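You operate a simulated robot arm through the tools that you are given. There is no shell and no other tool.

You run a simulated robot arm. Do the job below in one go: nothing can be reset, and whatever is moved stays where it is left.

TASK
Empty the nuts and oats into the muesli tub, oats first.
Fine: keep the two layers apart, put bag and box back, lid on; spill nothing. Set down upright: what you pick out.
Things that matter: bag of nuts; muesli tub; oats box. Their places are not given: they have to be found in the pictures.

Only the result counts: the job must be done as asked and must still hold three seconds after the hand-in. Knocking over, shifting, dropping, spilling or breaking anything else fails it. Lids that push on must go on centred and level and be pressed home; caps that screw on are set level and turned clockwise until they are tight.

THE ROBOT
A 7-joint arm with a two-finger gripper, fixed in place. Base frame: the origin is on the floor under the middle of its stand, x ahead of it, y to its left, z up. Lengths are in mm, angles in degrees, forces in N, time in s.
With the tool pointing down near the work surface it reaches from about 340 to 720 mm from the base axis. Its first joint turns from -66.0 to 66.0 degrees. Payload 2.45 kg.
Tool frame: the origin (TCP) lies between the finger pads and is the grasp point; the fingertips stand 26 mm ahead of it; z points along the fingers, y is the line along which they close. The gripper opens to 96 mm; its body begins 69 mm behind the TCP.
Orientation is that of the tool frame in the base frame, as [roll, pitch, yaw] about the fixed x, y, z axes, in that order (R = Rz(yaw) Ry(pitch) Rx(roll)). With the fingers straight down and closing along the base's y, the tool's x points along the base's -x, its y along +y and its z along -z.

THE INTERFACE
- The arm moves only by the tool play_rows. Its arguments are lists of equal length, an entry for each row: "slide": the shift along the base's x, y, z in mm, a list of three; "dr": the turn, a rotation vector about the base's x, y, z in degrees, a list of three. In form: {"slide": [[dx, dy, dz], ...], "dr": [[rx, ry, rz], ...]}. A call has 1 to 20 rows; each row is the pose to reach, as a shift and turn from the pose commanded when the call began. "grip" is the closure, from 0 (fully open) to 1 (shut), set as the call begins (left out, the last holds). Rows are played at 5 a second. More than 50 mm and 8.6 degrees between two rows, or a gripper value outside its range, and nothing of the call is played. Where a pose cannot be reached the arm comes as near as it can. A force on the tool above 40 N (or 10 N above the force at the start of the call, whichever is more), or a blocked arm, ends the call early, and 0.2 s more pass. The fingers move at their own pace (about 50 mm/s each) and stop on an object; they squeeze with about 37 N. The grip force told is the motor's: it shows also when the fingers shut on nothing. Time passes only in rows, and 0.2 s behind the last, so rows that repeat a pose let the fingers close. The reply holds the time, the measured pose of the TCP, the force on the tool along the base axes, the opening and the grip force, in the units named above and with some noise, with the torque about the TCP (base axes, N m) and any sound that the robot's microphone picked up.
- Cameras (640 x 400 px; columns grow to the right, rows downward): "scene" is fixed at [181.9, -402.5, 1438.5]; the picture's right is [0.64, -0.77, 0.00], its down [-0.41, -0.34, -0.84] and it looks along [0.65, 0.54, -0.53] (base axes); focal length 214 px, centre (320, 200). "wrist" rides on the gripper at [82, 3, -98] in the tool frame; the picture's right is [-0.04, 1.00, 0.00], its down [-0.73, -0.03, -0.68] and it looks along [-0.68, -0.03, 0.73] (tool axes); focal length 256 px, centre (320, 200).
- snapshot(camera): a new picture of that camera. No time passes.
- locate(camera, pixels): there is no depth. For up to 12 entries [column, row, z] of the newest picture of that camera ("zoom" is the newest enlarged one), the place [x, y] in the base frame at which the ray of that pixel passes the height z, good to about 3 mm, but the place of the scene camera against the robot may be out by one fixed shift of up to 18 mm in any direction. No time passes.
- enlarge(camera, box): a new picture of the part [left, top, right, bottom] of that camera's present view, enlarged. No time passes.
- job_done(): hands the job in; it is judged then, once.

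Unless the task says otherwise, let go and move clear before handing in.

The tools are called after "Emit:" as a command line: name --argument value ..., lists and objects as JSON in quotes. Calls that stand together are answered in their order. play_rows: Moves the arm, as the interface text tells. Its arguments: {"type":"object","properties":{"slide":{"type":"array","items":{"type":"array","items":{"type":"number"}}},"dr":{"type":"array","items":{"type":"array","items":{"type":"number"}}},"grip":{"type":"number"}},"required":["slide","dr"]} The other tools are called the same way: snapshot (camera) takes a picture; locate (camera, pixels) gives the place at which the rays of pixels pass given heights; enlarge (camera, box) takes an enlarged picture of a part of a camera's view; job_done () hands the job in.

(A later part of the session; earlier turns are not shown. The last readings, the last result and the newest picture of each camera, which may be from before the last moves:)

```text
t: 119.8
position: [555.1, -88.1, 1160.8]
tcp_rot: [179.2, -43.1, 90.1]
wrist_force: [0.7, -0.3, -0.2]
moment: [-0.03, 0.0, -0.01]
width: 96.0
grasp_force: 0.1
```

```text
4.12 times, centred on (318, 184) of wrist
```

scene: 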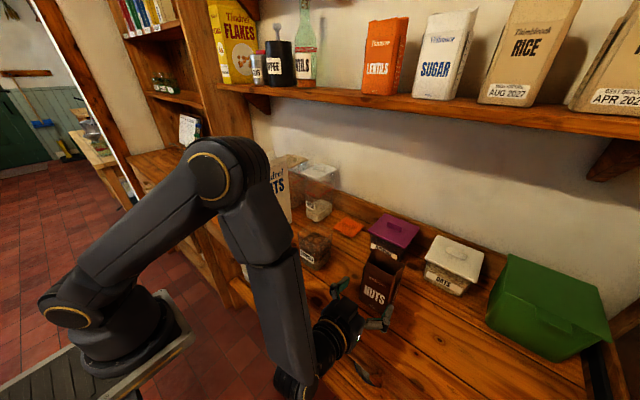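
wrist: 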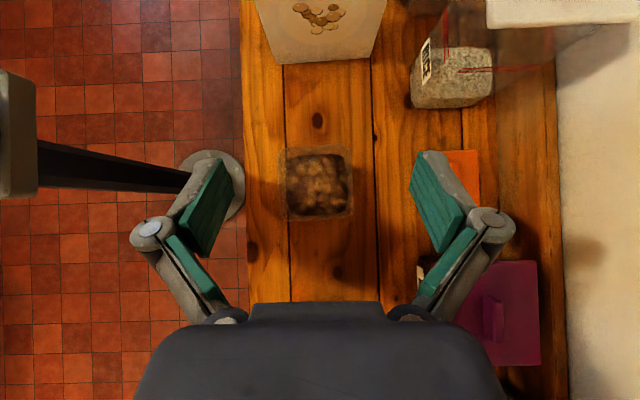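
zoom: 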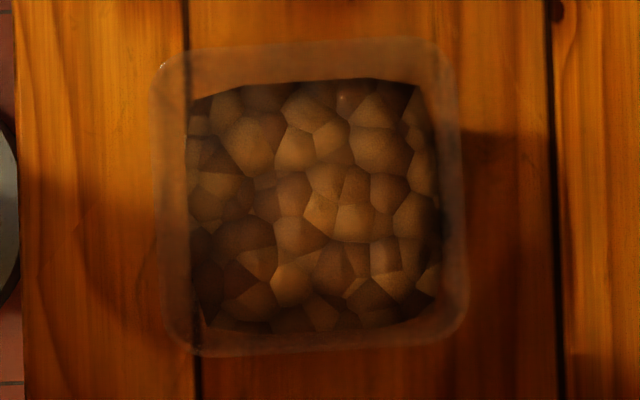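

I locate the rim's mid-edges and centre from this near-vertical view at z=990–1000.

Emit:
locate --camera "wrist" --pixels '[[279.4, 185.7, 993], [351.5, 179.2, 993], [313.1, 147.2, 993], [318, 219.7, 993], [315.5, 183.1, 993], [315.5, 183.1, 985], [315.5, 183.1, 1001], [277.2, 157.3, 993], [281.6, 214.4, 993]]'

```text
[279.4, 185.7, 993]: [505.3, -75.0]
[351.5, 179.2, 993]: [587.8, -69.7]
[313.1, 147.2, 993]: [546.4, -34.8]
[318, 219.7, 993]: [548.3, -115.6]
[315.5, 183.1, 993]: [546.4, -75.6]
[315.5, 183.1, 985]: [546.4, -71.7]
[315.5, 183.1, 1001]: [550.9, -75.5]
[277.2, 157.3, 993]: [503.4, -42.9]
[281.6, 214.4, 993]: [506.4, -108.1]
```

The vertical view puts the tub centre at about (547.5,−75.5), rim ≈82 mm square, yaw ≈+2.5°. Now I turn back to tool-down, narrowing the fingers to ~72 mm for the lid handle.

Emit:
play_rows --slide '[[-9, 2, 6], [-18, 4, 12], [-27, 6, 18], [-36, 8, 24], [-45, 10, 30], [-53, 12, 36]]' --dr '[[-7.2, 0, 0], [-14.4, 0, 0], [-21.6, 0, 0], [-28.8, 0, 0], [-36, 0, 0], [-43, 0, 0]]'

Emit:
play_rows --slide '[[0, 0, 0], [0, 0, 0], [0, 0, 0], [0, 0, 0], [0, 0, 0], [0, 0, 0], [0, 0, 0], [0, 0, 0], [0, 0, 0], [0, 0, 0], [0, 0, 0], [0, 0, 0]]' --dr '[[0, 0, 7.5], [0, 0, 15], [0, 0, 22.5], [0, 0, 30], [0, 0, 37.5], [0, 0, 45], [0, 0, 52.5], [0, 0, 60], [0, 0, 67.5], [0, 0, 75], [0, 0, 82.5], [0, 0, 91.5]]' --grip 0.25

```text
t: 121.2
position: [502.7, -76.6, 1196.2]
tcp_rot: [179.3, 0.1, 90.0]
wrist_force: [-0.1, -0.1, 0.4]
moment: [-0.05, -0.02, -0.01]
width: 96.1
grasp_force: 0.1
```

```text
refused: row 12 steps farther than a row can; nothing moved
```

The last yaw row was too large; I repeat with even steps.

Emit:
play_rows --slide '[[0, 0, 0], [0, 0, 0], [0, 0, 0], [0, 0, 0], [0, 0, 0], [0, 0, 0], [0, 0, 0], [0, 0, 0], [0, 0, 0], [0, 0, 0], [0, 0, 0], [0, 0, 0]]' --dr '[[0, 0, 7.6], [0, 0, 15.2], [0, 0, 22.8], [0, 0, 30.4], [0, 0, 38], [0, 0, 45.6], [0, 0, 53.2], [0, 0, 60.8], [0, 0, 68.4], [0, 0, 76], [0, 0, 83.6], [0, 0, 91.5]]' --grip 0.25

Emit:
play_rows --slide '[[30, 0, -20], [65, 0, -40], [100, 0, -60], [135, 0, -80], [165, 0, -90], [165, 0, -90]]' --dr '[[0, -4, 0], [0, -8, 0], [0, -12, 0], [0, -16, 0], [0, -20, 0], [0, -20, 0]]'

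Emit:
snapshot --camera "scene"

Emit:
snapshot --camera "wrist"

```text
t: 123.8
position: [502.6, -75.6, 1196.2]
tcp_rot: [179.4, 0.1, -178.4]
wrist_force: [0.0, 0.0, 0.0]
moment: [-0.01, -0.01, 0.0]
width: 72.2
grasp_force: 0.1
```

```text
t: 125.2
position: [667.3, -76.1, 1106.1]
tcp_rot: [179.9, 20.0, -178.3]
wrist_force: [0.7, -0.1, 0.3]
moment: [0.03, 0.0, 0.01]
width: 71.9
grasp_force: 0.1
```

```text
taken
```

scene: 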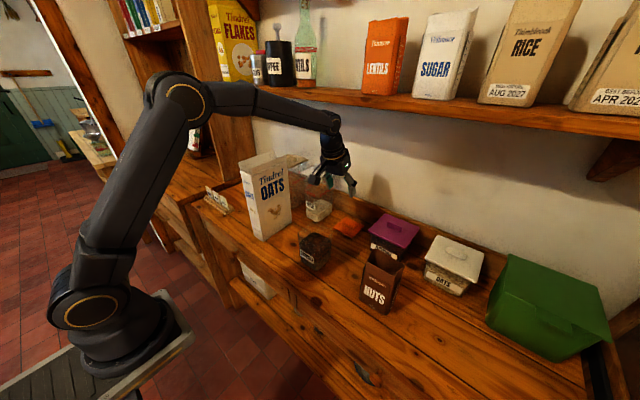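

```text
taken
```

wrist: 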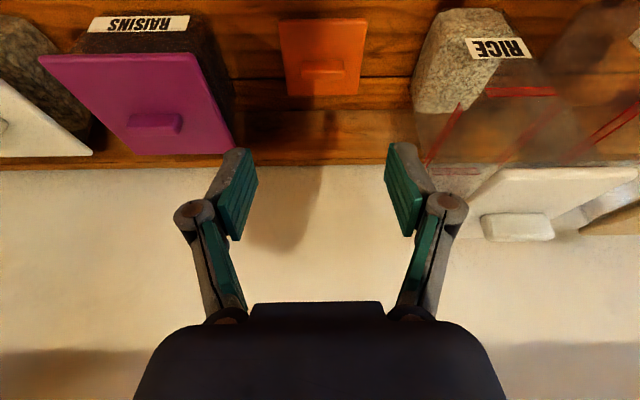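

The lid's handle is in view at wrist ≈(322,72), between RAISINS and RICE tubs. I enlarge it to refine its position.

Emit:
enlarge --camera "wrist" --box '[270, 10, 375, 110]'

Emit:
locate --camera "wrist" --pixels '[[280, 21, 893], [366, 20, 893], [289, 95, 893], [358, 94, 893]]'

```text
4.00 times, centred on (322, 60) of wrist
```

zoom: 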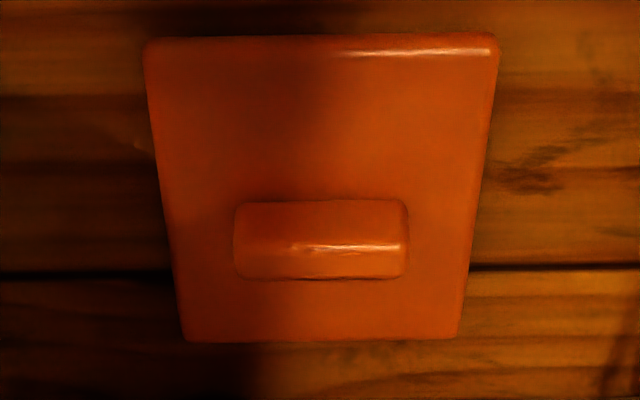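

```text
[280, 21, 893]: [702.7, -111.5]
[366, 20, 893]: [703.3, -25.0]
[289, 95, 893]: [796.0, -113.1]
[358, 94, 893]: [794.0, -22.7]
```

I locate the handle's edges: near base row 60, near top row 70.75, far top row 79.5, columns 300.75–343.75.

Emit:
locate --camera "wrist" --pixels '[[322, 60, 893], [322, 60, 890], [322, 70.75, 912], [322, 70.75, 908], [322, 79.5, 912], [300.75, 71, 912], [343.75, 71, 912], [322.5, 75, 912]]'

```text
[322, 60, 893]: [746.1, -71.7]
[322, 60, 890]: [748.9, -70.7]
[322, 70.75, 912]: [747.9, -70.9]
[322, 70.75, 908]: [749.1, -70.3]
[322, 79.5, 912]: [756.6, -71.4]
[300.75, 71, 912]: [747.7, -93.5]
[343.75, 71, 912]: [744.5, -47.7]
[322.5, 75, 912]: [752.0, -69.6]
```

Handle centre ≈(752,−70), top z≈912. I move above it, then descend with 20° tilt toward the grasp at (744.5,−70,926).

Emit:
play_rows --slide '[[25, 2, -20], [50, 4, -45], [70, 6, -75], [77, 6, -110], [77, 6, -140], [77, 6, -140]]' --dr '[[0, 0, 0], [0, 0, 0], [0, 0, 0], [0, 0, 0], [0, 0, 0], [0, 0, 0]]'

Emit:
snapshot --camera "wrist"

Emit:
snapshot --camera "scene"

Emit:
enlarge --camera "scene" --box '[290, 150, 410, 260]'

```text
t: 126.6
position: [744.9, -69.5, 966.3]
tcp_rot: [180.0, 20.1, -178.3]
wrist_force: [0.1, -0.3, 0.4]
moment: [0.0, 0.03, -0.03]
width: 72.0
grasp_force: 0.1
```

```text
taken
```

wrist: 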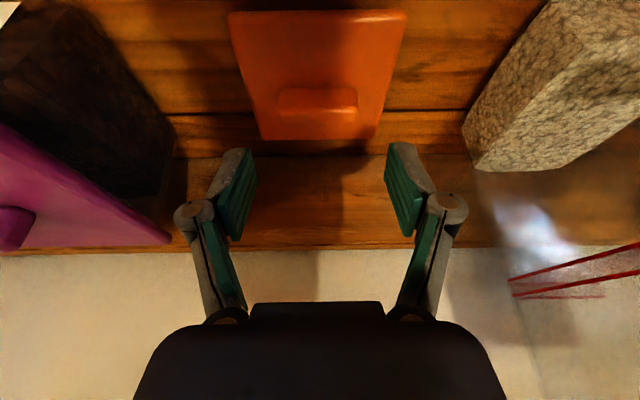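

```text
taken
```

scene: 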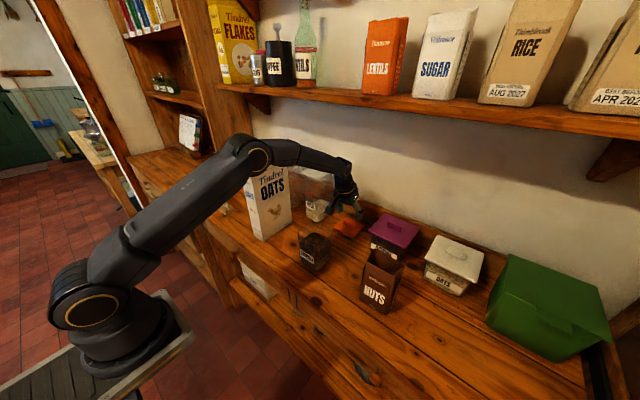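

```text
3.64 times, centred on (350, 205) of scene
```

zoom: 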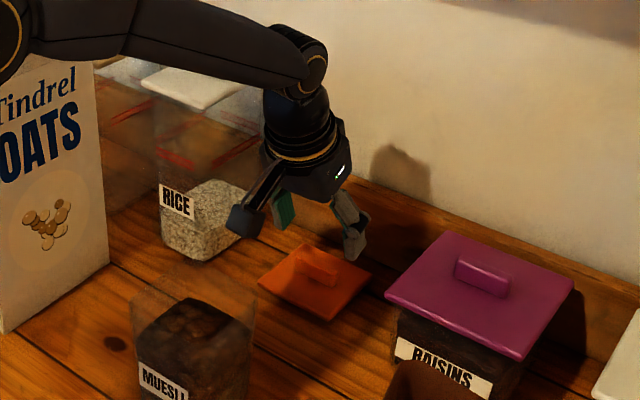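

Reached without contact. I refine the handle position from this closer view.

Emit:
enlarge --camera "wrist" --box '[220, 0, 420, 150]'

Emit:
locate --camera "wrist" --pixels '[[277, 102, 912], [357, 102, 912], [317, 90, 893], [317, 104, 912], [317, 115, 912], [229, 12, 893], [406, 10, 893], [262, 139, 893], [374, 138, 893]]'

```text
2.67 times, centred on (320, 75) of wrist
```

zoom: 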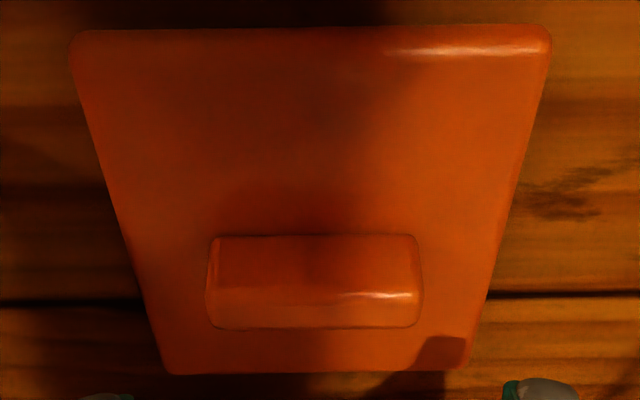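

```text
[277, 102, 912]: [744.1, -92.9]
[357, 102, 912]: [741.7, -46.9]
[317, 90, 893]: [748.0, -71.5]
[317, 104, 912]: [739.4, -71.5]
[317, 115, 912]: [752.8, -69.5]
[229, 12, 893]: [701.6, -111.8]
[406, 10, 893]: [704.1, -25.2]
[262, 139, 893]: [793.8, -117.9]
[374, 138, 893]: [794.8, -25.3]
```

Handle centre ≈(751,−70), aligned with the hand. I descend to z≈926.

Emit:
play_rows --slide '[[0, 0, -15], [0, 0, -28], [0, 0, -36], [0, 0, -40], [0, 0, -40]]' --dr '[[0, 0, 0], [0, 0, 0], [0, 0, 0], [0, 0, 0], [0, 0, 0]]'

Emit:
snapshot --camera "wrist"

Emit:
enlarge --camera "scene" --box '[310, 180, 390, 250]'

```text
t: 127.8
position: [745.0, -70.1, 926.1]
tcp_rot: [179.9, 19.9, -178.2]
wrist_force: [-0.1, 0.8, 0.4]
moment: [0.0, 0.02, 0.0]
width: 72.1
grasp_force: 0.0
```

```text
taken
```

wrist: 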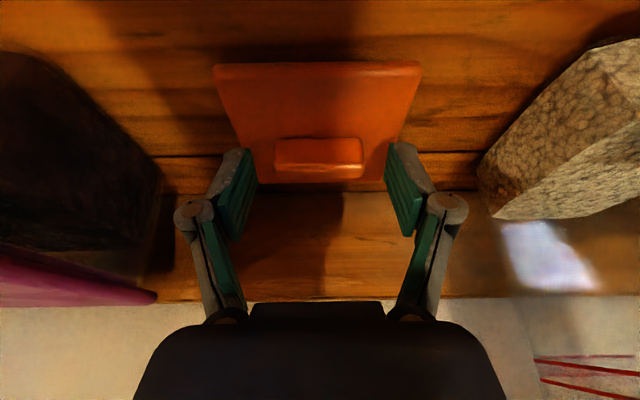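

```text
5.71 times, centred on (350, 215) of scene
```

zoom: 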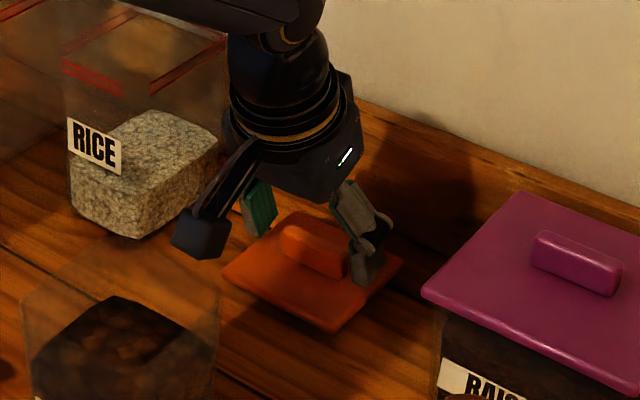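

Fingers are beside the handle ends but only tips overlap; I go 4 mm deeper, watching the force.

Emit:
play_rows --slide '[[0, 0, -1.5], [0, 0, -3], [0, 0, -4], [0, 0, -4]]' --dr '[[0, 0, 0], [0, 0, 0], [0, 0, 0], [0, 0, 0]]'

Emit:
play_rows --slide '[[0, 0, -1], [0, 0, -2], [0, 0, -2]]' --dr '[[0, 0, 0], [0, 0, 0], [0, 0, 0]]'

```text
t: 128.8
position: [744.5, -70.0, 922.8]
tcp_rot: [180.0, 20.0, -178.3]
wrist_force: [0.0, 0.1, -0.4]
moment: [0.02, -0.02, 0.03]
width: 71.6
grasp_force: 0.1
```

```text
t: 129.6
position: [745.2, -69.4, 920.7]
tcp_rot: [179.9, 20.0, -178.3]
wrist_force: [0.1, -0.7, -0.5]
moment: [0.02, -0.01, -0.01]
width: 71.9
grasp_force: 0.0
```

No contact yet at z≈921 and good overlap. I close on the handle ends.

Emit:
play_rows --slide '[[0, 0, 0], [0, 0, 0], [0, 0, 0], [0, 0, 0], [0, 0, 0]]' --dr '[[0, 0, 0], [0, 0, 0], [0, 0, 0], [0, 0, 0], [0, 0, 0]]' --grip 1

Emit:
snapshot --camera "wrist"

Emit:
enlarge --camera "scene" --box '[310, 180, 390, 250]'

```text
t: 130.8
position: [744.7, -69.8, 921.9]
tcp_rot: [180.0, 20.2, -178.3]
wrist_force: [0.4, -1.1, 14.5]
moment: [0.0, -0.04, -0.06]
width: 48.9
grasp_force: 36.9
```

```text
taken
```

wrist: 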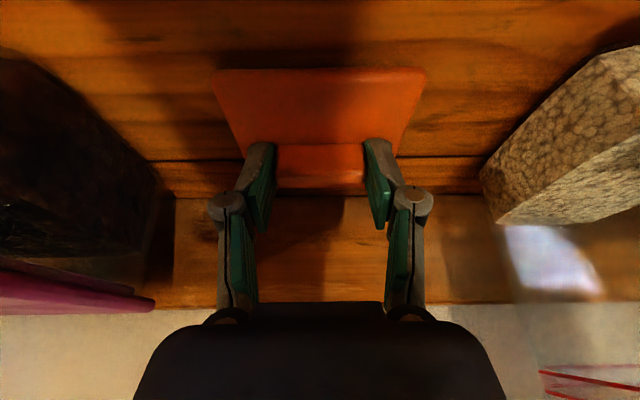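

```text
5.71 times, centred on (350, 215) of scene
```

zoom: 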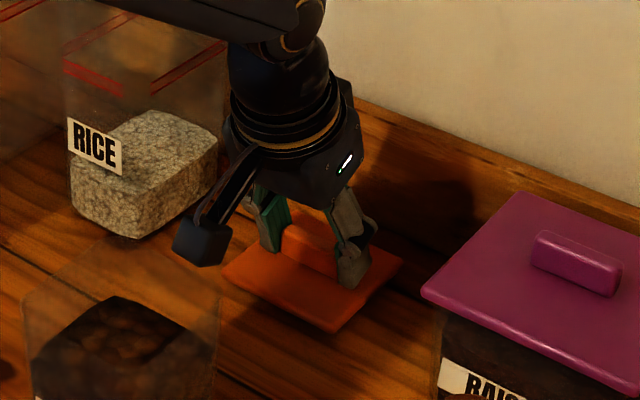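

Gripped: width 48.9 mm equals the handle length (tips press the lid plate lightly). I lift.

Emit:
play_rows --slide '[[0, 0, 3], [0, 0, 8], [0, 0, 18], [0, 0, 30], [0, 0, 30]]' --dr '[[0, 0, 0], [0, 0, 0], [0, 0, 0], [0, 0, 0], [0, 0, 0]]'

Emit:
snapshot --camera "wrist"

Emit:
enlarge --camera "scene" --box '[310, 180, 390, 250]'

```text
t: 132.0
position: [743.8, -69.3, 950.1]
tcp_rot: [180.0, 19.9, -178.3]
wrist_force: [0.3, -0.1, 0.6]
moment: [0.01, 0.0, -0.02]
width: 48.7
grasp_force: 37.4
```

```text
taken
```

wrist: 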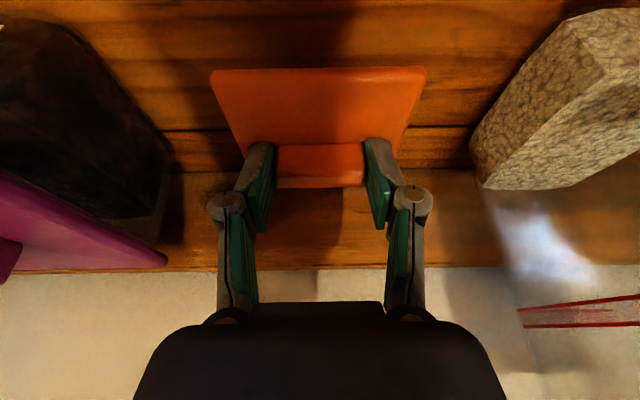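

```text
5.71 times, centred on (350, 215) of scene
```

zoom: 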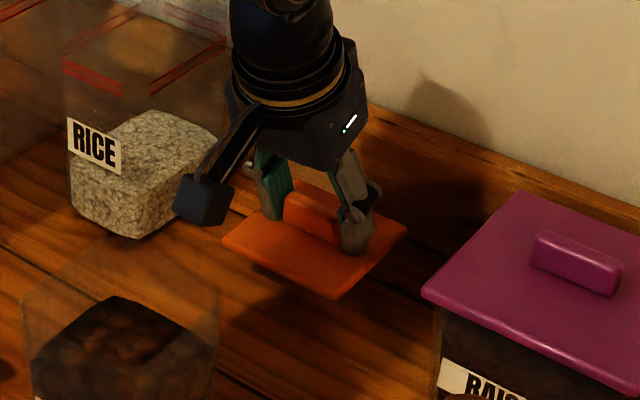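

The lid hangs level in the grip. For an exact centring I will set it down nearer, at about (600,45) (clear counter between tub and oats box), and regrip from straight above. I raise and move there.

Emit:
play_rows --slide '[[0, 0, 35], [0, 0, 75], [0, 0, 110], [-40, 0, 125], [-85, 0, 125], [-125, 0, 125], [-140, 30, 120], [-148, 70, 110], [-150, 114, 100], [-150, 114, 100]]' --dr '[[0, 0, 0], [0, 0, 0], [0, 0, 0], [0, 0, 0], [0, 0, 0], [0, 0, 0], [0, 0, 0], [0, 0, 0], [0, 0, 0], [0, 0, 0]]'

Emit:
snapshot --camera "scene"

Emit:
snapshot --camera "wrist"

```text
t: 134.2
position: [593.9, 45.4, 1050.1]
tcp_rot: [180.0, 20.0, -178.4]
wrist_force: [-0.5, -0.7, -1.2]
moment: [0.0, 0.0, 0.0]
width: 48.5
grasp_force: 36.9
```

```text
taken
```

scene: 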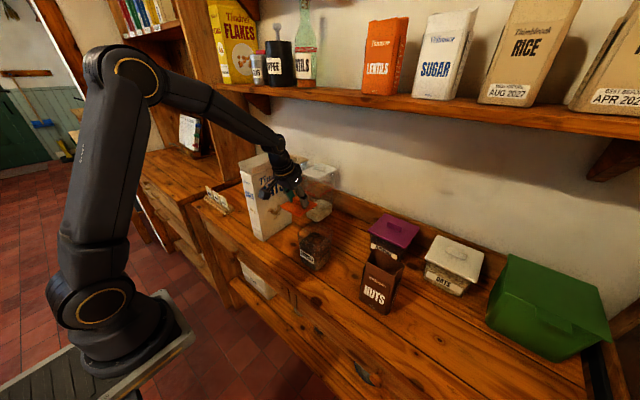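

```text
taken
```

wrist: 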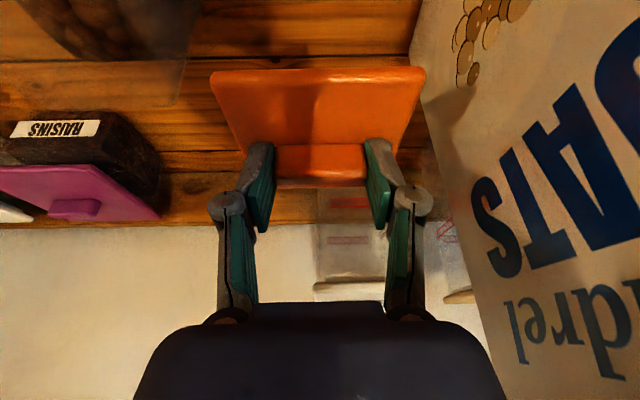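

Clear of the oats box by ~20 mm; I shift 7 mm to −y and lower to the counter, slowly at the end.

Emit:
play_rows --slide '[[0, -7, -25], [0, -7, -55], [0, -7, -85], [0, -7, -110], [0, -7, -120], [0, -7, -123], [0, -7, -123]]' --dr '[[0, 0, 0], [0, 0, 0], [0, 0, 0], [0, 0, 0], [0, 0, 0], [0, 0, 0], [0, 0, 0]]'

Emit:
play_rows --slide '[[0, 0, -1], [0, 0, -2], [0, 0, -2]]' --dr '[[0, 0, 0], [0, 0, 0], [0, 0, 0]]'

```text
t: 135.8
position: [594.6, 36.1, 927.6]
tcp_rot: [179.9, 20.0, -178.3]
wrist_force: [-0.3, -0.2, 0.0]
moment: [0.01, -0.03, 0.01]
width: 48.6
grasp_force: 37.1
```

```text
t: 136.6
position: [593.7, 37.4, 925.4]
tcp_rot: [179.9, 19.9, -178.3]
wrist_force: [0.3, -0.6, -0.4]
moment: [-0.02, -0.01, -0.02]
width: 48.9
grasp_force: 36.8
```

Not touching yet at z≈925; I continue in 1 mm steps.

Emit:
play_rows --slide '[[0, 0, -1], [0, 0, -2], [0, 0, -2]]' --dr '[[0, 0, 0], [0, 0, 0], [0, 0, 0]]'

Emit:
play_rows --slide '[[0, 0, -1], [0, 0, -1]]' --dr '[[0, 0, 0], [0, 0, 0]]'

```text
t: 137.4
position: [594.9, 36.2, 923.2]
tcp_rot: [179.8, 19.9, -178.3]
wrist_force: [-0.9, 0.8, 0.2]
moment: [0.0, 0.0, 0.02]
width: 48.8
grasp_force: 36.9
```

```text
t: 138.0
position: [594.6, 37.5, 922.7]
tcp_rot: [179.9, 20.0, -178.3]
wrist_force: [0.2, 0.0, 0.6]
moment: [-0.01, 0.0, 0.04]
width: 48.7
grasp_force: 36.9
```

Emit:
play_rows --slide '[[0, 0, -1], [0, 0, -1]]' --dr '[[0, 0, 0], [0, 0, 0]]'

Emit:
snapshot --camera "wrist"

```text
t: 138.6
position: [595.4, 36.4, 921.2]
tcp_rot: [179.9, 20.0, -178.3]
wrist_force: [-1.6, -0.2, 5.0]
moment: [0.09, -0.06, -0.01]
width: 48.9
grasp_force: 36.7
```

```text
taken
```

wrist: 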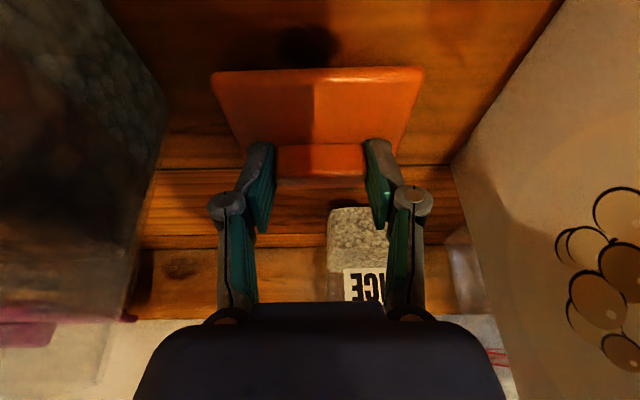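

The lid rests on the counter (5 N). I open to ~72 mm and rise straight up.

Emit:
play_rows --slide '[[0, 0, 0], [0, 0, 0], [0, 0, 0]]' --dr '[[0, 0, 0], [0, 0, 0], [0, 0, 0]]' --grip 0.25

Emit:
play_rows --slide '[[0, 0, 15], [0, 0, 35], [0, 0, 65], [-5, 0, 100], [-10, 0, 135], [-20, 0, 170]]' --dr '[[0, 0, 0], [0, 0, 0], [0, 0, 0], [0, 6, 0], [0, 13, 0], [0, 20, 0]]'

Emit:
snapshot --camera "wrist"

Emit:
snapshot --camera "scene"

```text
t: 139.4
position: [594.2, 37.3, 921.9]
tcp_rot: [180.0, 20.0, -178.3]
wrist_force: [0.2, 0.0, -0.2]
moment: [-0.03, 0.01, 0.01]
width: 72.1
grasp_force: 0.2
```

```text
t: 140.8
position: [574.6, 35.9, 1092.6]
tcp_rot: [179.3, -0.1, -178.4]
wrist_force: [0.3, -0.4, 0.1]
moment: [0.01, -0.01, 0.0]
width: 72.0
grasp_force: 0.0
```

```text
taken
```

wrist: 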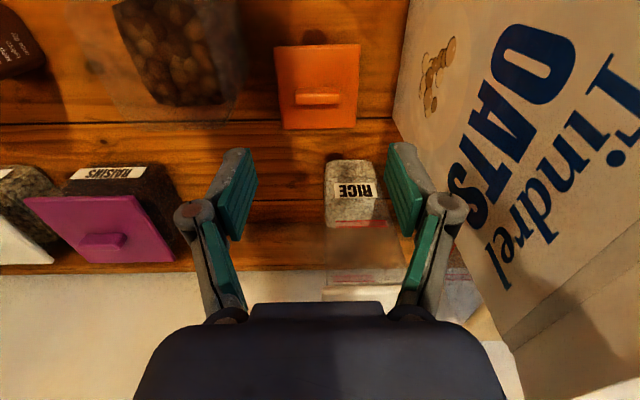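

```text
taken
```

scene: 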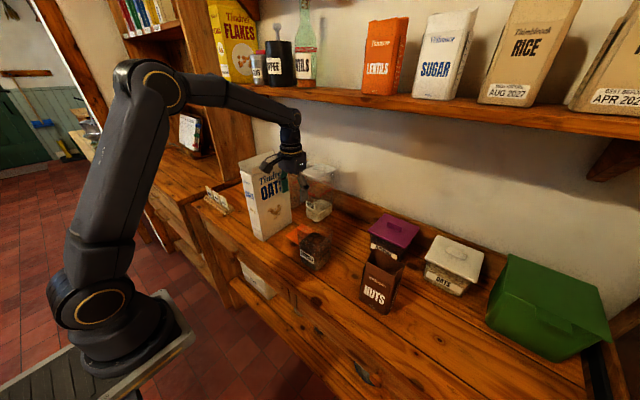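

The lid lies at wrist ≈(317,85), released. I locate it and then turn the tool −90° to grip across the handle's thickness from straight above.

Emit:
locate --camera "wrist" --pixels '[[275, 47, 892], [360, 43.5, 892], [356, 128, 892], [285, 130, 892], [317, 99, 911], [296, 99, 911], [340, 98, 911]]'

Emit:
enlarge --camera "wrist" --box '[265, 35, 370, 135]'

```text
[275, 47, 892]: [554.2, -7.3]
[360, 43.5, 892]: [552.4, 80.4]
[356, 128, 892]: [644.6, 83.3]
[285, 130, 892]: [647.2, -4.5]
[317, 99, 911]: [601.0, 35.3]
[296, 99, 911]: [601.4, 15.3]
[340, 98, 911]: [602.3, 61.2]
```

```text
4.00 times, centred on (318, 85) of wrist
```

zoom: 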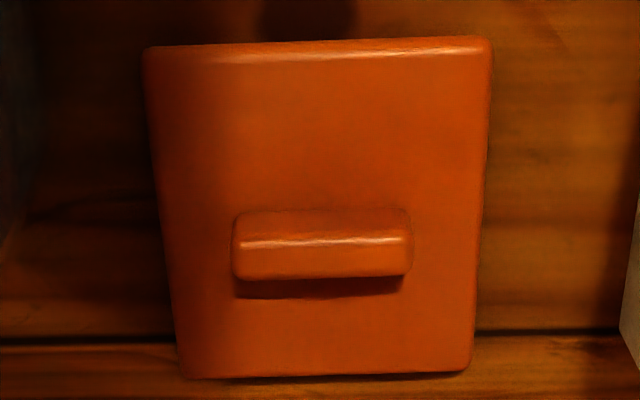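

The lid centre is ≈(600,37.5). For exact centring I take the same straight-down view of the lid as I took of the tub (same tool orientation and same height above it), so the displacement lid→tub is known precisely.

Emit:
play_rows --slide '[[0, 0, 5], [0, 0, 10], [0, 0, 15], [0, 0, 20], [0, 0, 20], [0, 0, 20], [0, 0, 20], [0, 0, 20], [0, 0, 20], [0, 0, 20], [0, 0, 20], [0, 0, 20]]' --dr '[[0, 0, -7.6], [0, 0, -15.2], [0, 0, -22.8], [0, 0, -30.4], [0, 0, -38], [0, 0, -45.6], [0, 0, -53.2], [0, 0, -60.8], [0, 0, -68.4], [0, 0, -76], [0, 0, -83.6], [0, 0, -91.5]]' --grip 0

Emit:
play_rows --slide '[[5, -2, -5], [10, -4, -10], [15, -6, -20], [20, -8, -35], [26, -10, -48], [32, -12, -60], [32, -12, -60]]' --dr '[[7.2, 0, 0], [14.4, 0, 0], [21.6, 0, 0], [28.8, 0, 0], [36, 0, 0], [43, 0, 0], [43, 0, 0]]'

Emit:
snapshot --camera "wrist"

Emit:
enlarge --camera "wrist" --box '[270, 135, 366, 232]'

```text
t: 143.4
position: [574.2, 36.6, 1110.7]
tcp_rot: [179.5, 0.0, 90.0]
wrist_force: [-1.1, 0.0, 0.5]
moment: [0.02, -0.03, 0.0]
width: 96.1
grasp_force: 0.0
```

```text
t: 145.0
position: [605.5, 24.6, 1052.5]
tcp_rot: [179.2, -43.2, 90.0]
wrist_force: [0.5, -0.2, -0.2]
moment: [0.0, -0.03, 0.03]
width: 96.2
grasp_force: 0.1
```

```text
taken
```

wrist: 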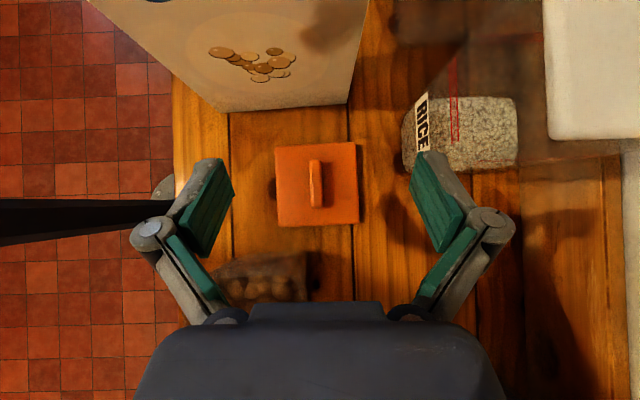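

```text
4.12 times, centred on (318, 184) of wrist
```

zoom: 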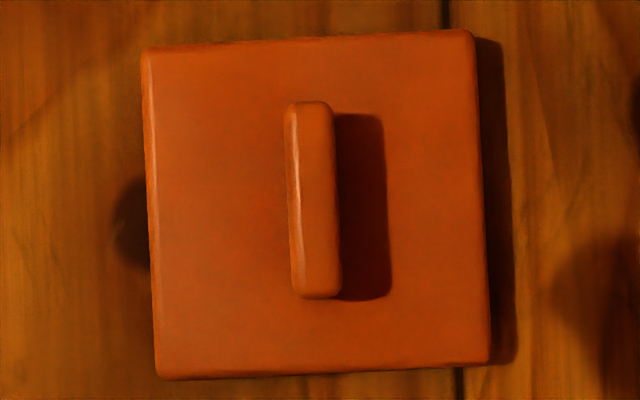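

The lid's centre appears at zoom (315,205). I now shift by exactly (−50.4,−112.7,+108.3) back over the tub for a direct comparison in the same frame.

Emit:
play_rows --slide '[[0, 0, 35], [0, 0, 75], [-10, -20, 108.3], [-25, -55, 108.3], [-40, -90, 108.3], [-50.4, -112.7, 108.3], [-50.4, -112.7, 108.3], [-50.4, -112.7, 108.3]]' --dr '[[0, 0, 0], [0, 0, 0], [0, 0, 0], [0, 0, 0], [0, 0, 0], [0, 0, 0], [0, 0, 0], [0, 0, 0]]'

Emit:
snapshot --camera "wrist"

Emit:
enlarge --camera "wrist" --box '[270, 135, 366, 232]'

```text
t: 146.8
position: [556.1, -88.7, 1160.0]
tcp_rot: [179.3, -43.1, 90.0]
wrist_force: [0.1, 0.4, 0.1]
moment: [0.0, 0.0, 0.01]
width: 96.0
grasp_force: 0.1
```

```text
taken
```

wrist: 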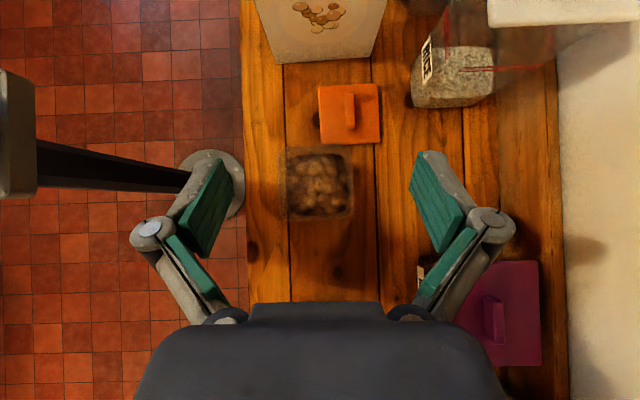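

```text
4.12 times, centred on (318, 184) of wrist
```

zoom: 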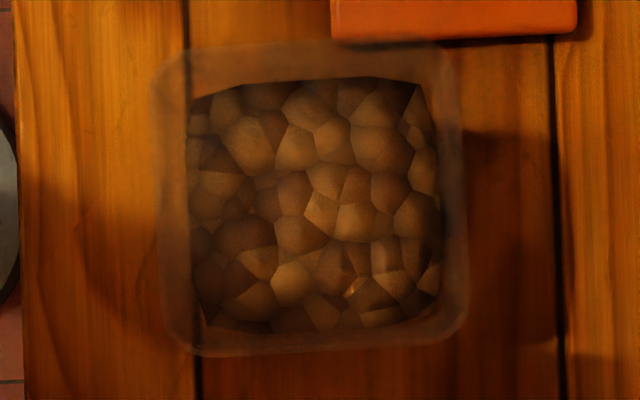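

Same picture as before for the tub, so the shift is consistent. I enlarge the rim corners for a finer reading.

Emit:
enlarge --camera "wrist" --box '[268, 138, 318, 170]'

Emit:
enlarge --camera "wrist" --box '[318, 138, 368, 170]'

Emit:
enlarge --camera "wrist" --box '[268, 198, 318, 230]'

Emit:
enlarge --camera "wrist" --box '[318, 198, 368, 230]'

```text
12.50 times, centred on (293, 154) of wrist
```

zoom: 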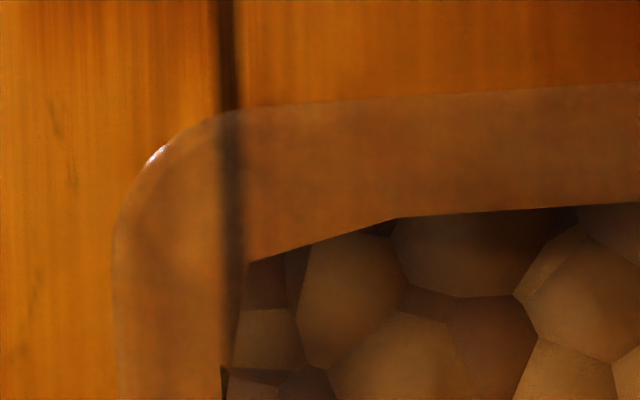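

```text
12.50 times, centred on (343, 154) of wrist
```

zoom: 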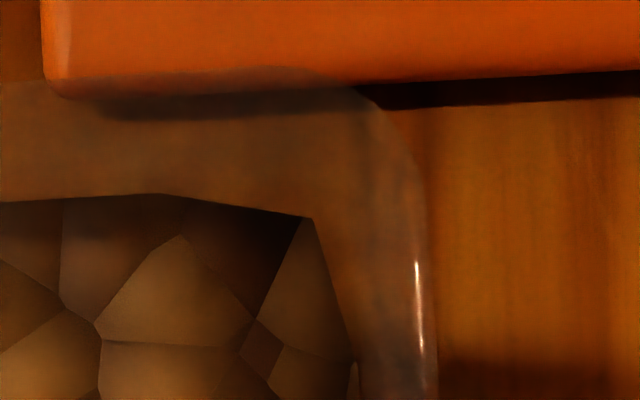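

```text
12.50 times, centred on (293, 214) of wrist
```

zoom: 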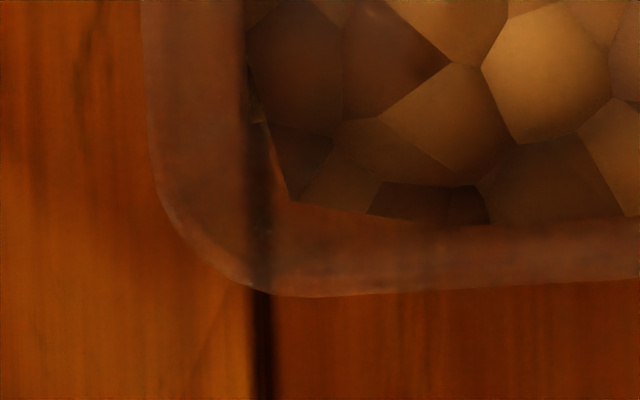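

```text
12.50 times, centred on (343, 214) of wrist
```

zoom: 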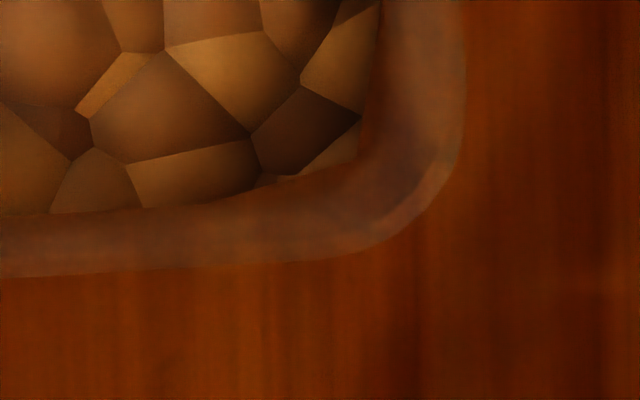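

Fine reading: tub centre at px (315.55,182.65), lid centre at (316.8,185.3) → the lid must move by (−51.8, −109.7) mm to be centred, with +0.6° yaw. I turn back to tool-down above the lid to grip it vertically.

Emit:
play_rows --slide '[[5, 14, 0], [10, 28, 0], [15, 42, 0], [20, 56, 0], [25, 70, 0], [30, 84, 0]]' --dr '[[-7.2, 0, 0], [-14.4, 0, 0], [-21.6, 0, 0], [-28.8, 0, 0], [-36, 0, 0], [-43.1, 0, 0]]'

Emit:
play_rows --slide '[[0, 5, -5], [0, 10, -10], [0, 15, -15], [0, 20, -20], [0, 25, -25], [0, 30, -30], [0, 35, -35], [0, 40, -40], [0, 42, -45], [0, 42, -50], [0, 42, -50], [0, 42, -50]]' --dr '[[0, 0, 7.6], [0, 0, 15.2], [0, 0, 22.8], [0, 0, 30.4], [0, 0, 38], [0, 0, 45.6], [0, 0, 53.2], [0, 0, 60.8], [0, 0, 68.4], [0, 0, 76], [0, 0, 83.4], [0, 0, 90.4]]' --grip 0.25

Emit:
snapshot --camera "wrist"

```text
t: 148.2
position: [586.9, -5.5, 1159.1]
tcp_rot: [179.3, 0.2, 90.0]
wrist_force: [0.5, 0.5, 0.1]
moment: [0.01, -0.03, -0.03]
width: 95.9
grasp_force: 0.0
```

```text
t: 150.8
position: [586.0, 36.9, 1109.1]
tcp_rot: [179.4, 0.1, -179.4]
wrist_force: [0.3, -0.1, -0.5]
moment: [0.02, 0.03, -0.01]
width: 72.1
grasp_force: 0.1
```

```text
taken
```

wrist: 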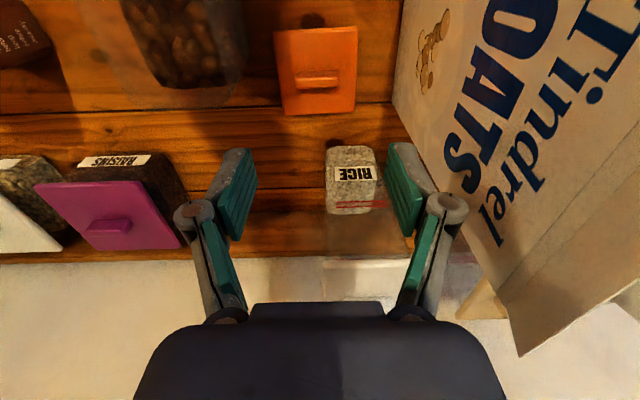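

Tool vertical above the lid; I correct the 0.6° roll, move to (600,37.2) and descend toward the handle.

Emit:
play_rows --slide '[[7, 0.2, -35], [14, 0.2, -80], [14, 0.2, -120], [14, 0.2, -150], [14, 0.2, -165], [14, 0.2, -165]]' --dr '[[-0.6, 0, 0], [-0.6, 0, 0], [-0.6, 0, 0], [-0.6, 0, 0], [-0.6, 0, 0], [-0.6, 0, 0]]'

Emit:
snapshot --camera "wrist"

Emit:
enlarge --camera "scene" --box '[270, 170, 370, 270]'

```text
t: 152.2
position: [600.2, 38.8, 945.3]
tcp_rot: [179.9, 0.1, -179.5]
wrist_force: [-0.1, 0.6, 1.0]
moment: [-0.02, -0.01, -0.02]
width: 72.1
grasp_force: 0.1
```

```text
taken
```

wrist: 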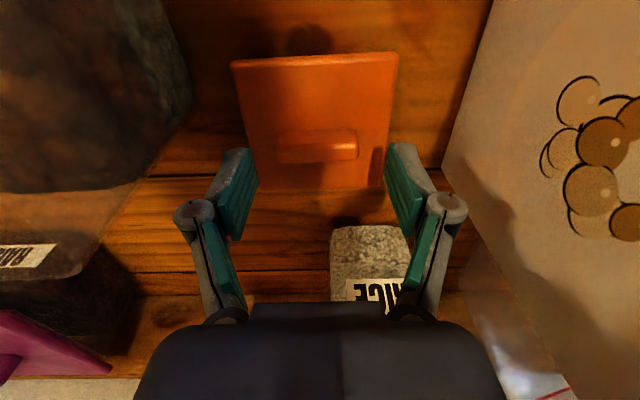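

```text
4.00 times, centred on (320, 220) of scene
```

zoom: 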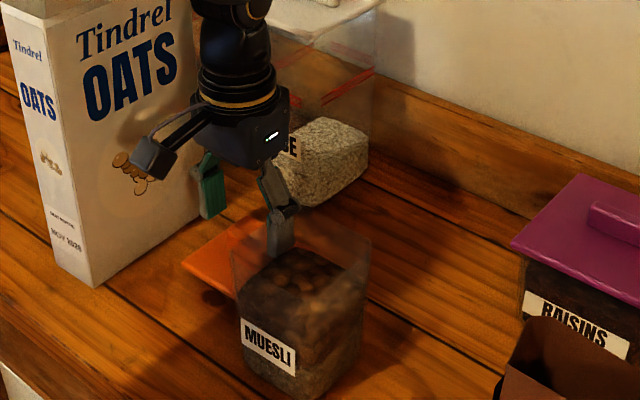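

The handle is ~1.5–2 mm to −y of the hand axis; I shift by −1.5 mm in y and descend to z≈922.

Emit:
play_rows --slide '[[0, -1.5, -8], [0, -1.5, -16], [0, -1.5, -21], [0, -1.5, -23], [0, -1.5, -23]]' --dr '[[0, 0, 0], [0, 0, 0], [0, 0, 0], [0, 0, 0], [0, 0, 0]]'

Emit:
snapshot --camera "wrist"

Emit:
enlarge --camera "wrist" --box '[200, 60, 440, 220]'

```text
t: 153.4
position: [600.3, 36.5, 922.6]
tcp_rot: [180.0, 0.0, -179.5]
wrist_force: [0.3, 0.2, 0.4]
moment: [0.0, -0.01, 0.0]
width: 71.9
grasp_force: 0.1
```

```text
taken
```

wrist: 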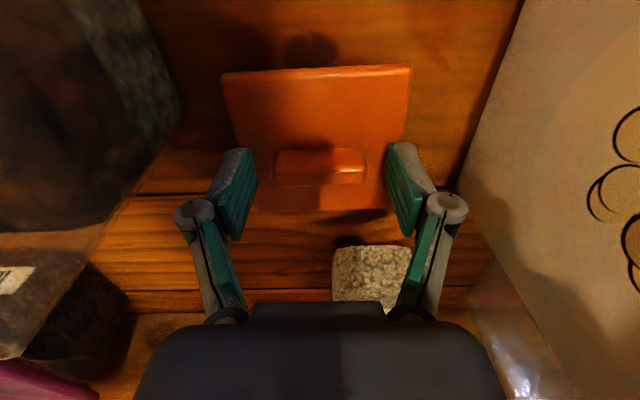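

```text
2.50 times, centred on (320, 140) of wrist
```

zoom: 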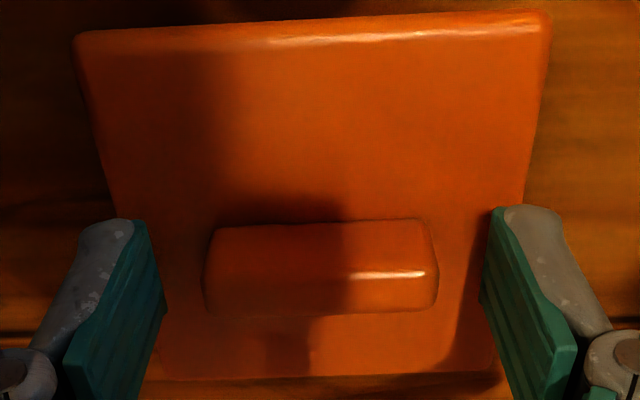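

The handle is centred in y; it lies ~3.5 mm ahead in x, so I shift +3 mm and then close.

Emit:
play_rows --slide '[[1.5, 0, 0], [3, 0, 0], [3, 0, 0], [3, 0, 0]]' --dr '[[0, 0, 0], [0, 0, 0], [0, 0, 0], [0, 0, 0]]'

Emit:
play_rows --slide '[[0, 0, 0], [0, 0, 0], [0, 0, 0], [0, 0, 0], [0, 0, 0]]' --dr '[[0, 0, 0], [0, 0, 0], [0, 0, 0], [0, 0, 0], [0, 0, 0]]' --grip 1

Emit:
snapshot --camera "wrist"

```text
t: 154.4
position: [602.7, 36.9, 920.7]
tcp_rot: [179.9, 0.1, -179.5]
wrist_force: [-0.1, 0.4, 0.0]
moment: [0.02, 0.04, 0.02]
width: 72.1
grasp_force: 0.0
```

```text
t: 155.6
position: [603.7, 36.4, 921.0]
tcp_rot: [179.9, 0.0, -179.6]
wrist_force: [0.1, 0.4, 2.5]
moment: [-0.07, 0.0, 0.01]
width: 48.9
grasp_force: 36.8
```

```text
taken
```

wrist: 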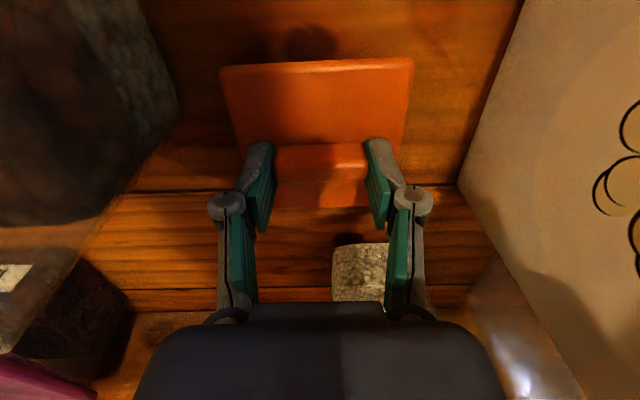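

Gripped on the handle (48.9 mm). I lift the lid straight up to clear height.

Emit:
play_rows --slide '[[0, 0, 5], [0, 0, 30], [0, 0, 70], [0, 0, 110], [0, 0, 150], [0, 0, 170], [0, 0, 170]]' --dr '[[0, 0, 0], [0, 0, 0], [0, 0, 0], [0, 0, 0], [0, 0, 0], [0, 0, 0], [0, 0, 0]]'

Emit:
play_rows --slide '[[-12, -27, 0], [-26, -55, 0], [-40, -85, 0], [-51.8, -109.7, 0], [-51.8, -109.7, 0]]' --dr '[[0, 0, 0.2], [0, 0, 0.4], [0, 0, 0.6], [0, 0, 0.6], [0, 0, 0.6]]'

Emit:
snapshot --camera "wrist"

Emit:
snapshot --camera "scene"

Emit:
enlarge --camera "scene" --box '[280, 190, 350, 280]'

```text
t: 157.2
position: [602.2, 37.1, 1091.9]
tcp_rot: [180.0, 0.1, -179.6]
wrist_force: [-0.1, 0.1, -0.2]
moment: [0.01, -0.02, 0.0]
width: 48.7
grasp_force: 37.1
```

```text
t: 158.4
position: [552.3, -73.8, 1092.5]
tcp_rot: [179.9, 0.1, -178.8]
wrist_force: [-0.3, -0.4, -0.5]
moment: [-0.01, 0.0, -0.02]
width: 48.8
grasp_force: 37.3
```

```text
taken
```

wrist: 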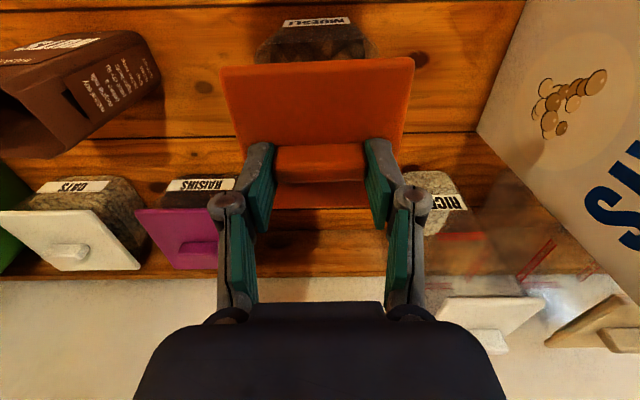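

```text
taken
```

scene: 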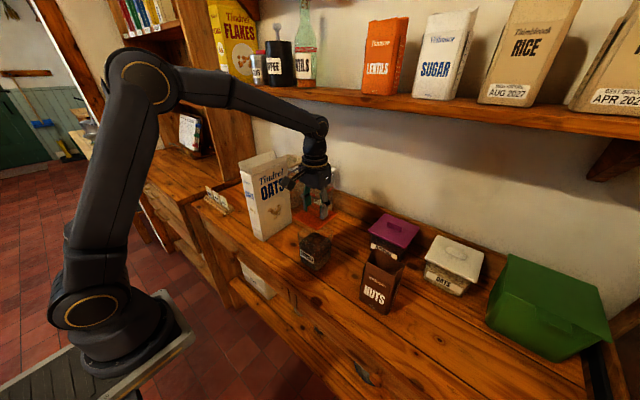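

```text
4.44 times, centred on (315, 235) of scene
```

zoom: 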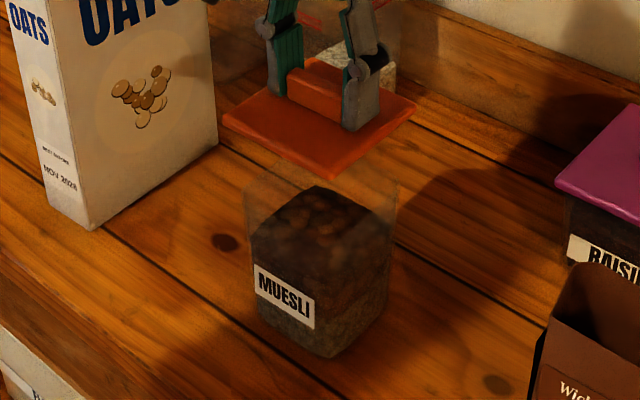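

The lid is above the tub at (552,−73.5). I lower to just above the rim and check alignment from the scene camera.

Emit:
play_rows --slide '[[0, 0, -15], [0, 0, -28], [0, 0, -38], [0, 0, -38]]' --dr '[[0, 0, 0], [0, 0, 0], [0, 0, 0], [0, 0, 0]]'

Emit:
enlarge --camera "scene" --box '[285, 205, 345, 275]'

Emit:
snapshot --camera "wrist"

Emit:
enlarge --camera "wrist" --box '[200, 0, 440, 150]'

```text
t: 159.4
position: [550.7, -72.9, 1052.8]
tcp_rot: [180.0, 0.0, -178.9]
wrist_force: [0.0, 0.5, -0.8]
moment: [0.01, 0.01, 0.01]
width: 48.5
grasp_force: 37.1
```

```text
5.71 times, centred on (315, 240) of scene
```

zoom: 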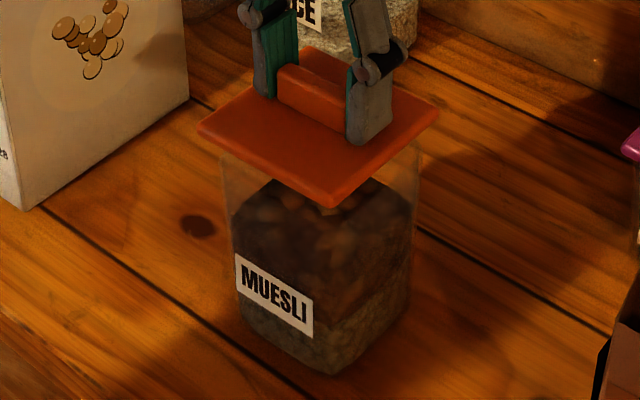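

```text
taken
```

wrist: 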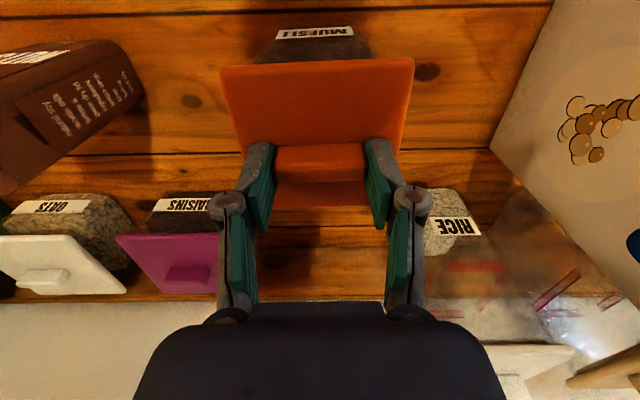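

```text
2.67 times, centred on (320, 75) of wrist
```

zoom: 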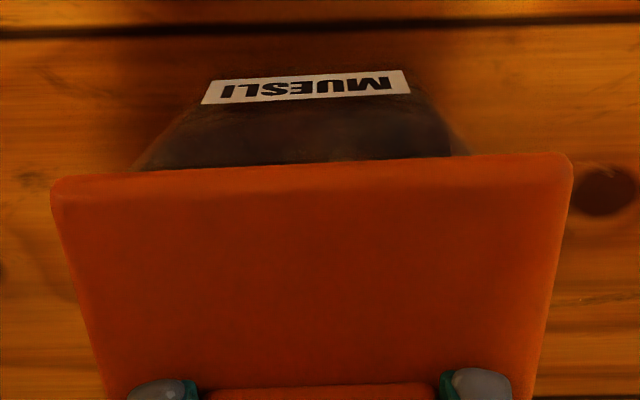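

Looks well aligned; I zoom in more on the lid and rim edges to check the centring.

Emit:
enlarge --camera "scene" --box '[290, 210, 340, 245]'

```text
11.43 times, centred on (315, 228) of scene
```

zoom: 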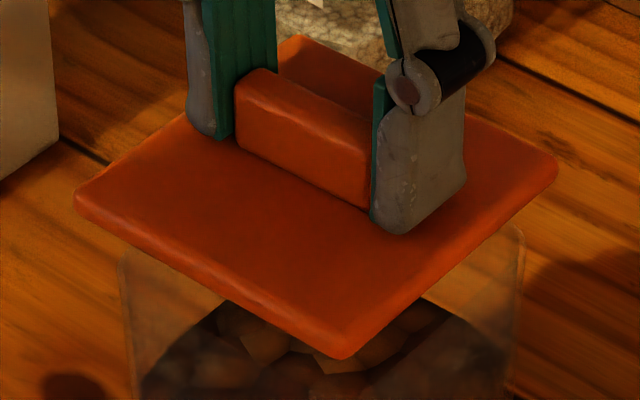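

The lid is within ~1.5 mm (needs a touch toward +x/−y). I shift (+0.8,−0.9) and lower in small steps until contact.

Emit:
play_rows --slide '[[0.8, -0.9, -2], [0.8, -0.9, -4], [0.8, -0.9, -6], [0.8, -0.9, -6]]' --dr '[[0, 0, 0], [0, 0, 0], [0, 0, 0], [0, 0, 0]]'

Emit:
play_rows --slide '[[0, 0, -1.5], [0, 0, -3], [0, 0, -3]]' --dr '[[0, 0, 0], [0, 0, 0], [0, 0, 0]]'

```text
t: 160.4
position: [552.7, -74.4, 1047.6]
tcp_rot: [180.0, 0.0, -178.9]
wrist_force: [0.0, 0.2, 0.0]
moment: [0.01, 0.0, -0.01]
width: 48.7
grasp_force: 37.2
```

```text
t: 161.2
position: [552.1, -73.3, 1044.9]
tcp_rot: [179.8, 0.2, -178.9]
wrist_force: [0.8, 0.0, 0.2]
moment: [-0.01, -0.01, 0.01]
width: 48.8
grasp_force: 37.3
```

No contact at z≈1045. I continue down in small steps.

Emit:
play_rows --slide '[[0, 0, -1], [0, 0, -2], [0, 0, -3], [0, 0, -3]]' --dr '[[0, 0, 0], [0, 0, 0], [0, 0, 0], [0, 0, 0]]'

Emit:
play_rows --slide '[[0, 0, -1], [0, 0, -2], [0, 0, -2]]' --dr '[[0, 0, 0], [0, 0, 0], [0, 0, 0]]'

Emit:
enlarge --camera "scene" --box '[290, 210, 340, 245]'

```text
t: 162.2
position: [552.7, -74.1, 1041.7]
tcp_rot: [179.9, 0.0, -178.9]
wrist_force: [-0.3, 0.0, -0.7]
moment: [0.0, -0.02, -0.03]
width: 48.8
grasp_force: 36.8
```

```text
t: 163.0
position: [551.4, -75.4, 1039.3]
tcp_rot: [179.9, -0.1, -178.9]
wrist_force: [-0.8, -0.2, -0.1]
moment: [0.01, 0.0, 0.04]
width: 48.6
grasp_force: 36.9
```

```text
11.43 times, centred on (315, 228) of scene
```

zoom: 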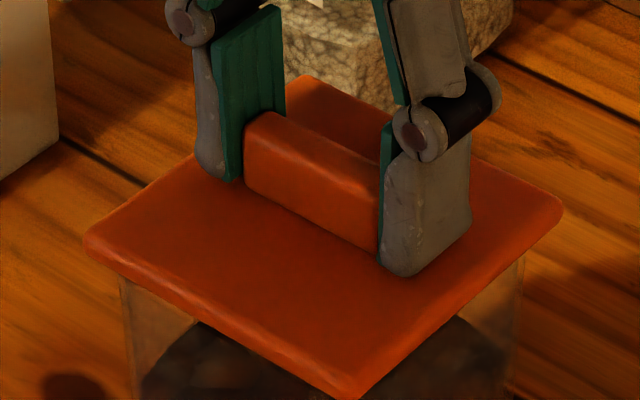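

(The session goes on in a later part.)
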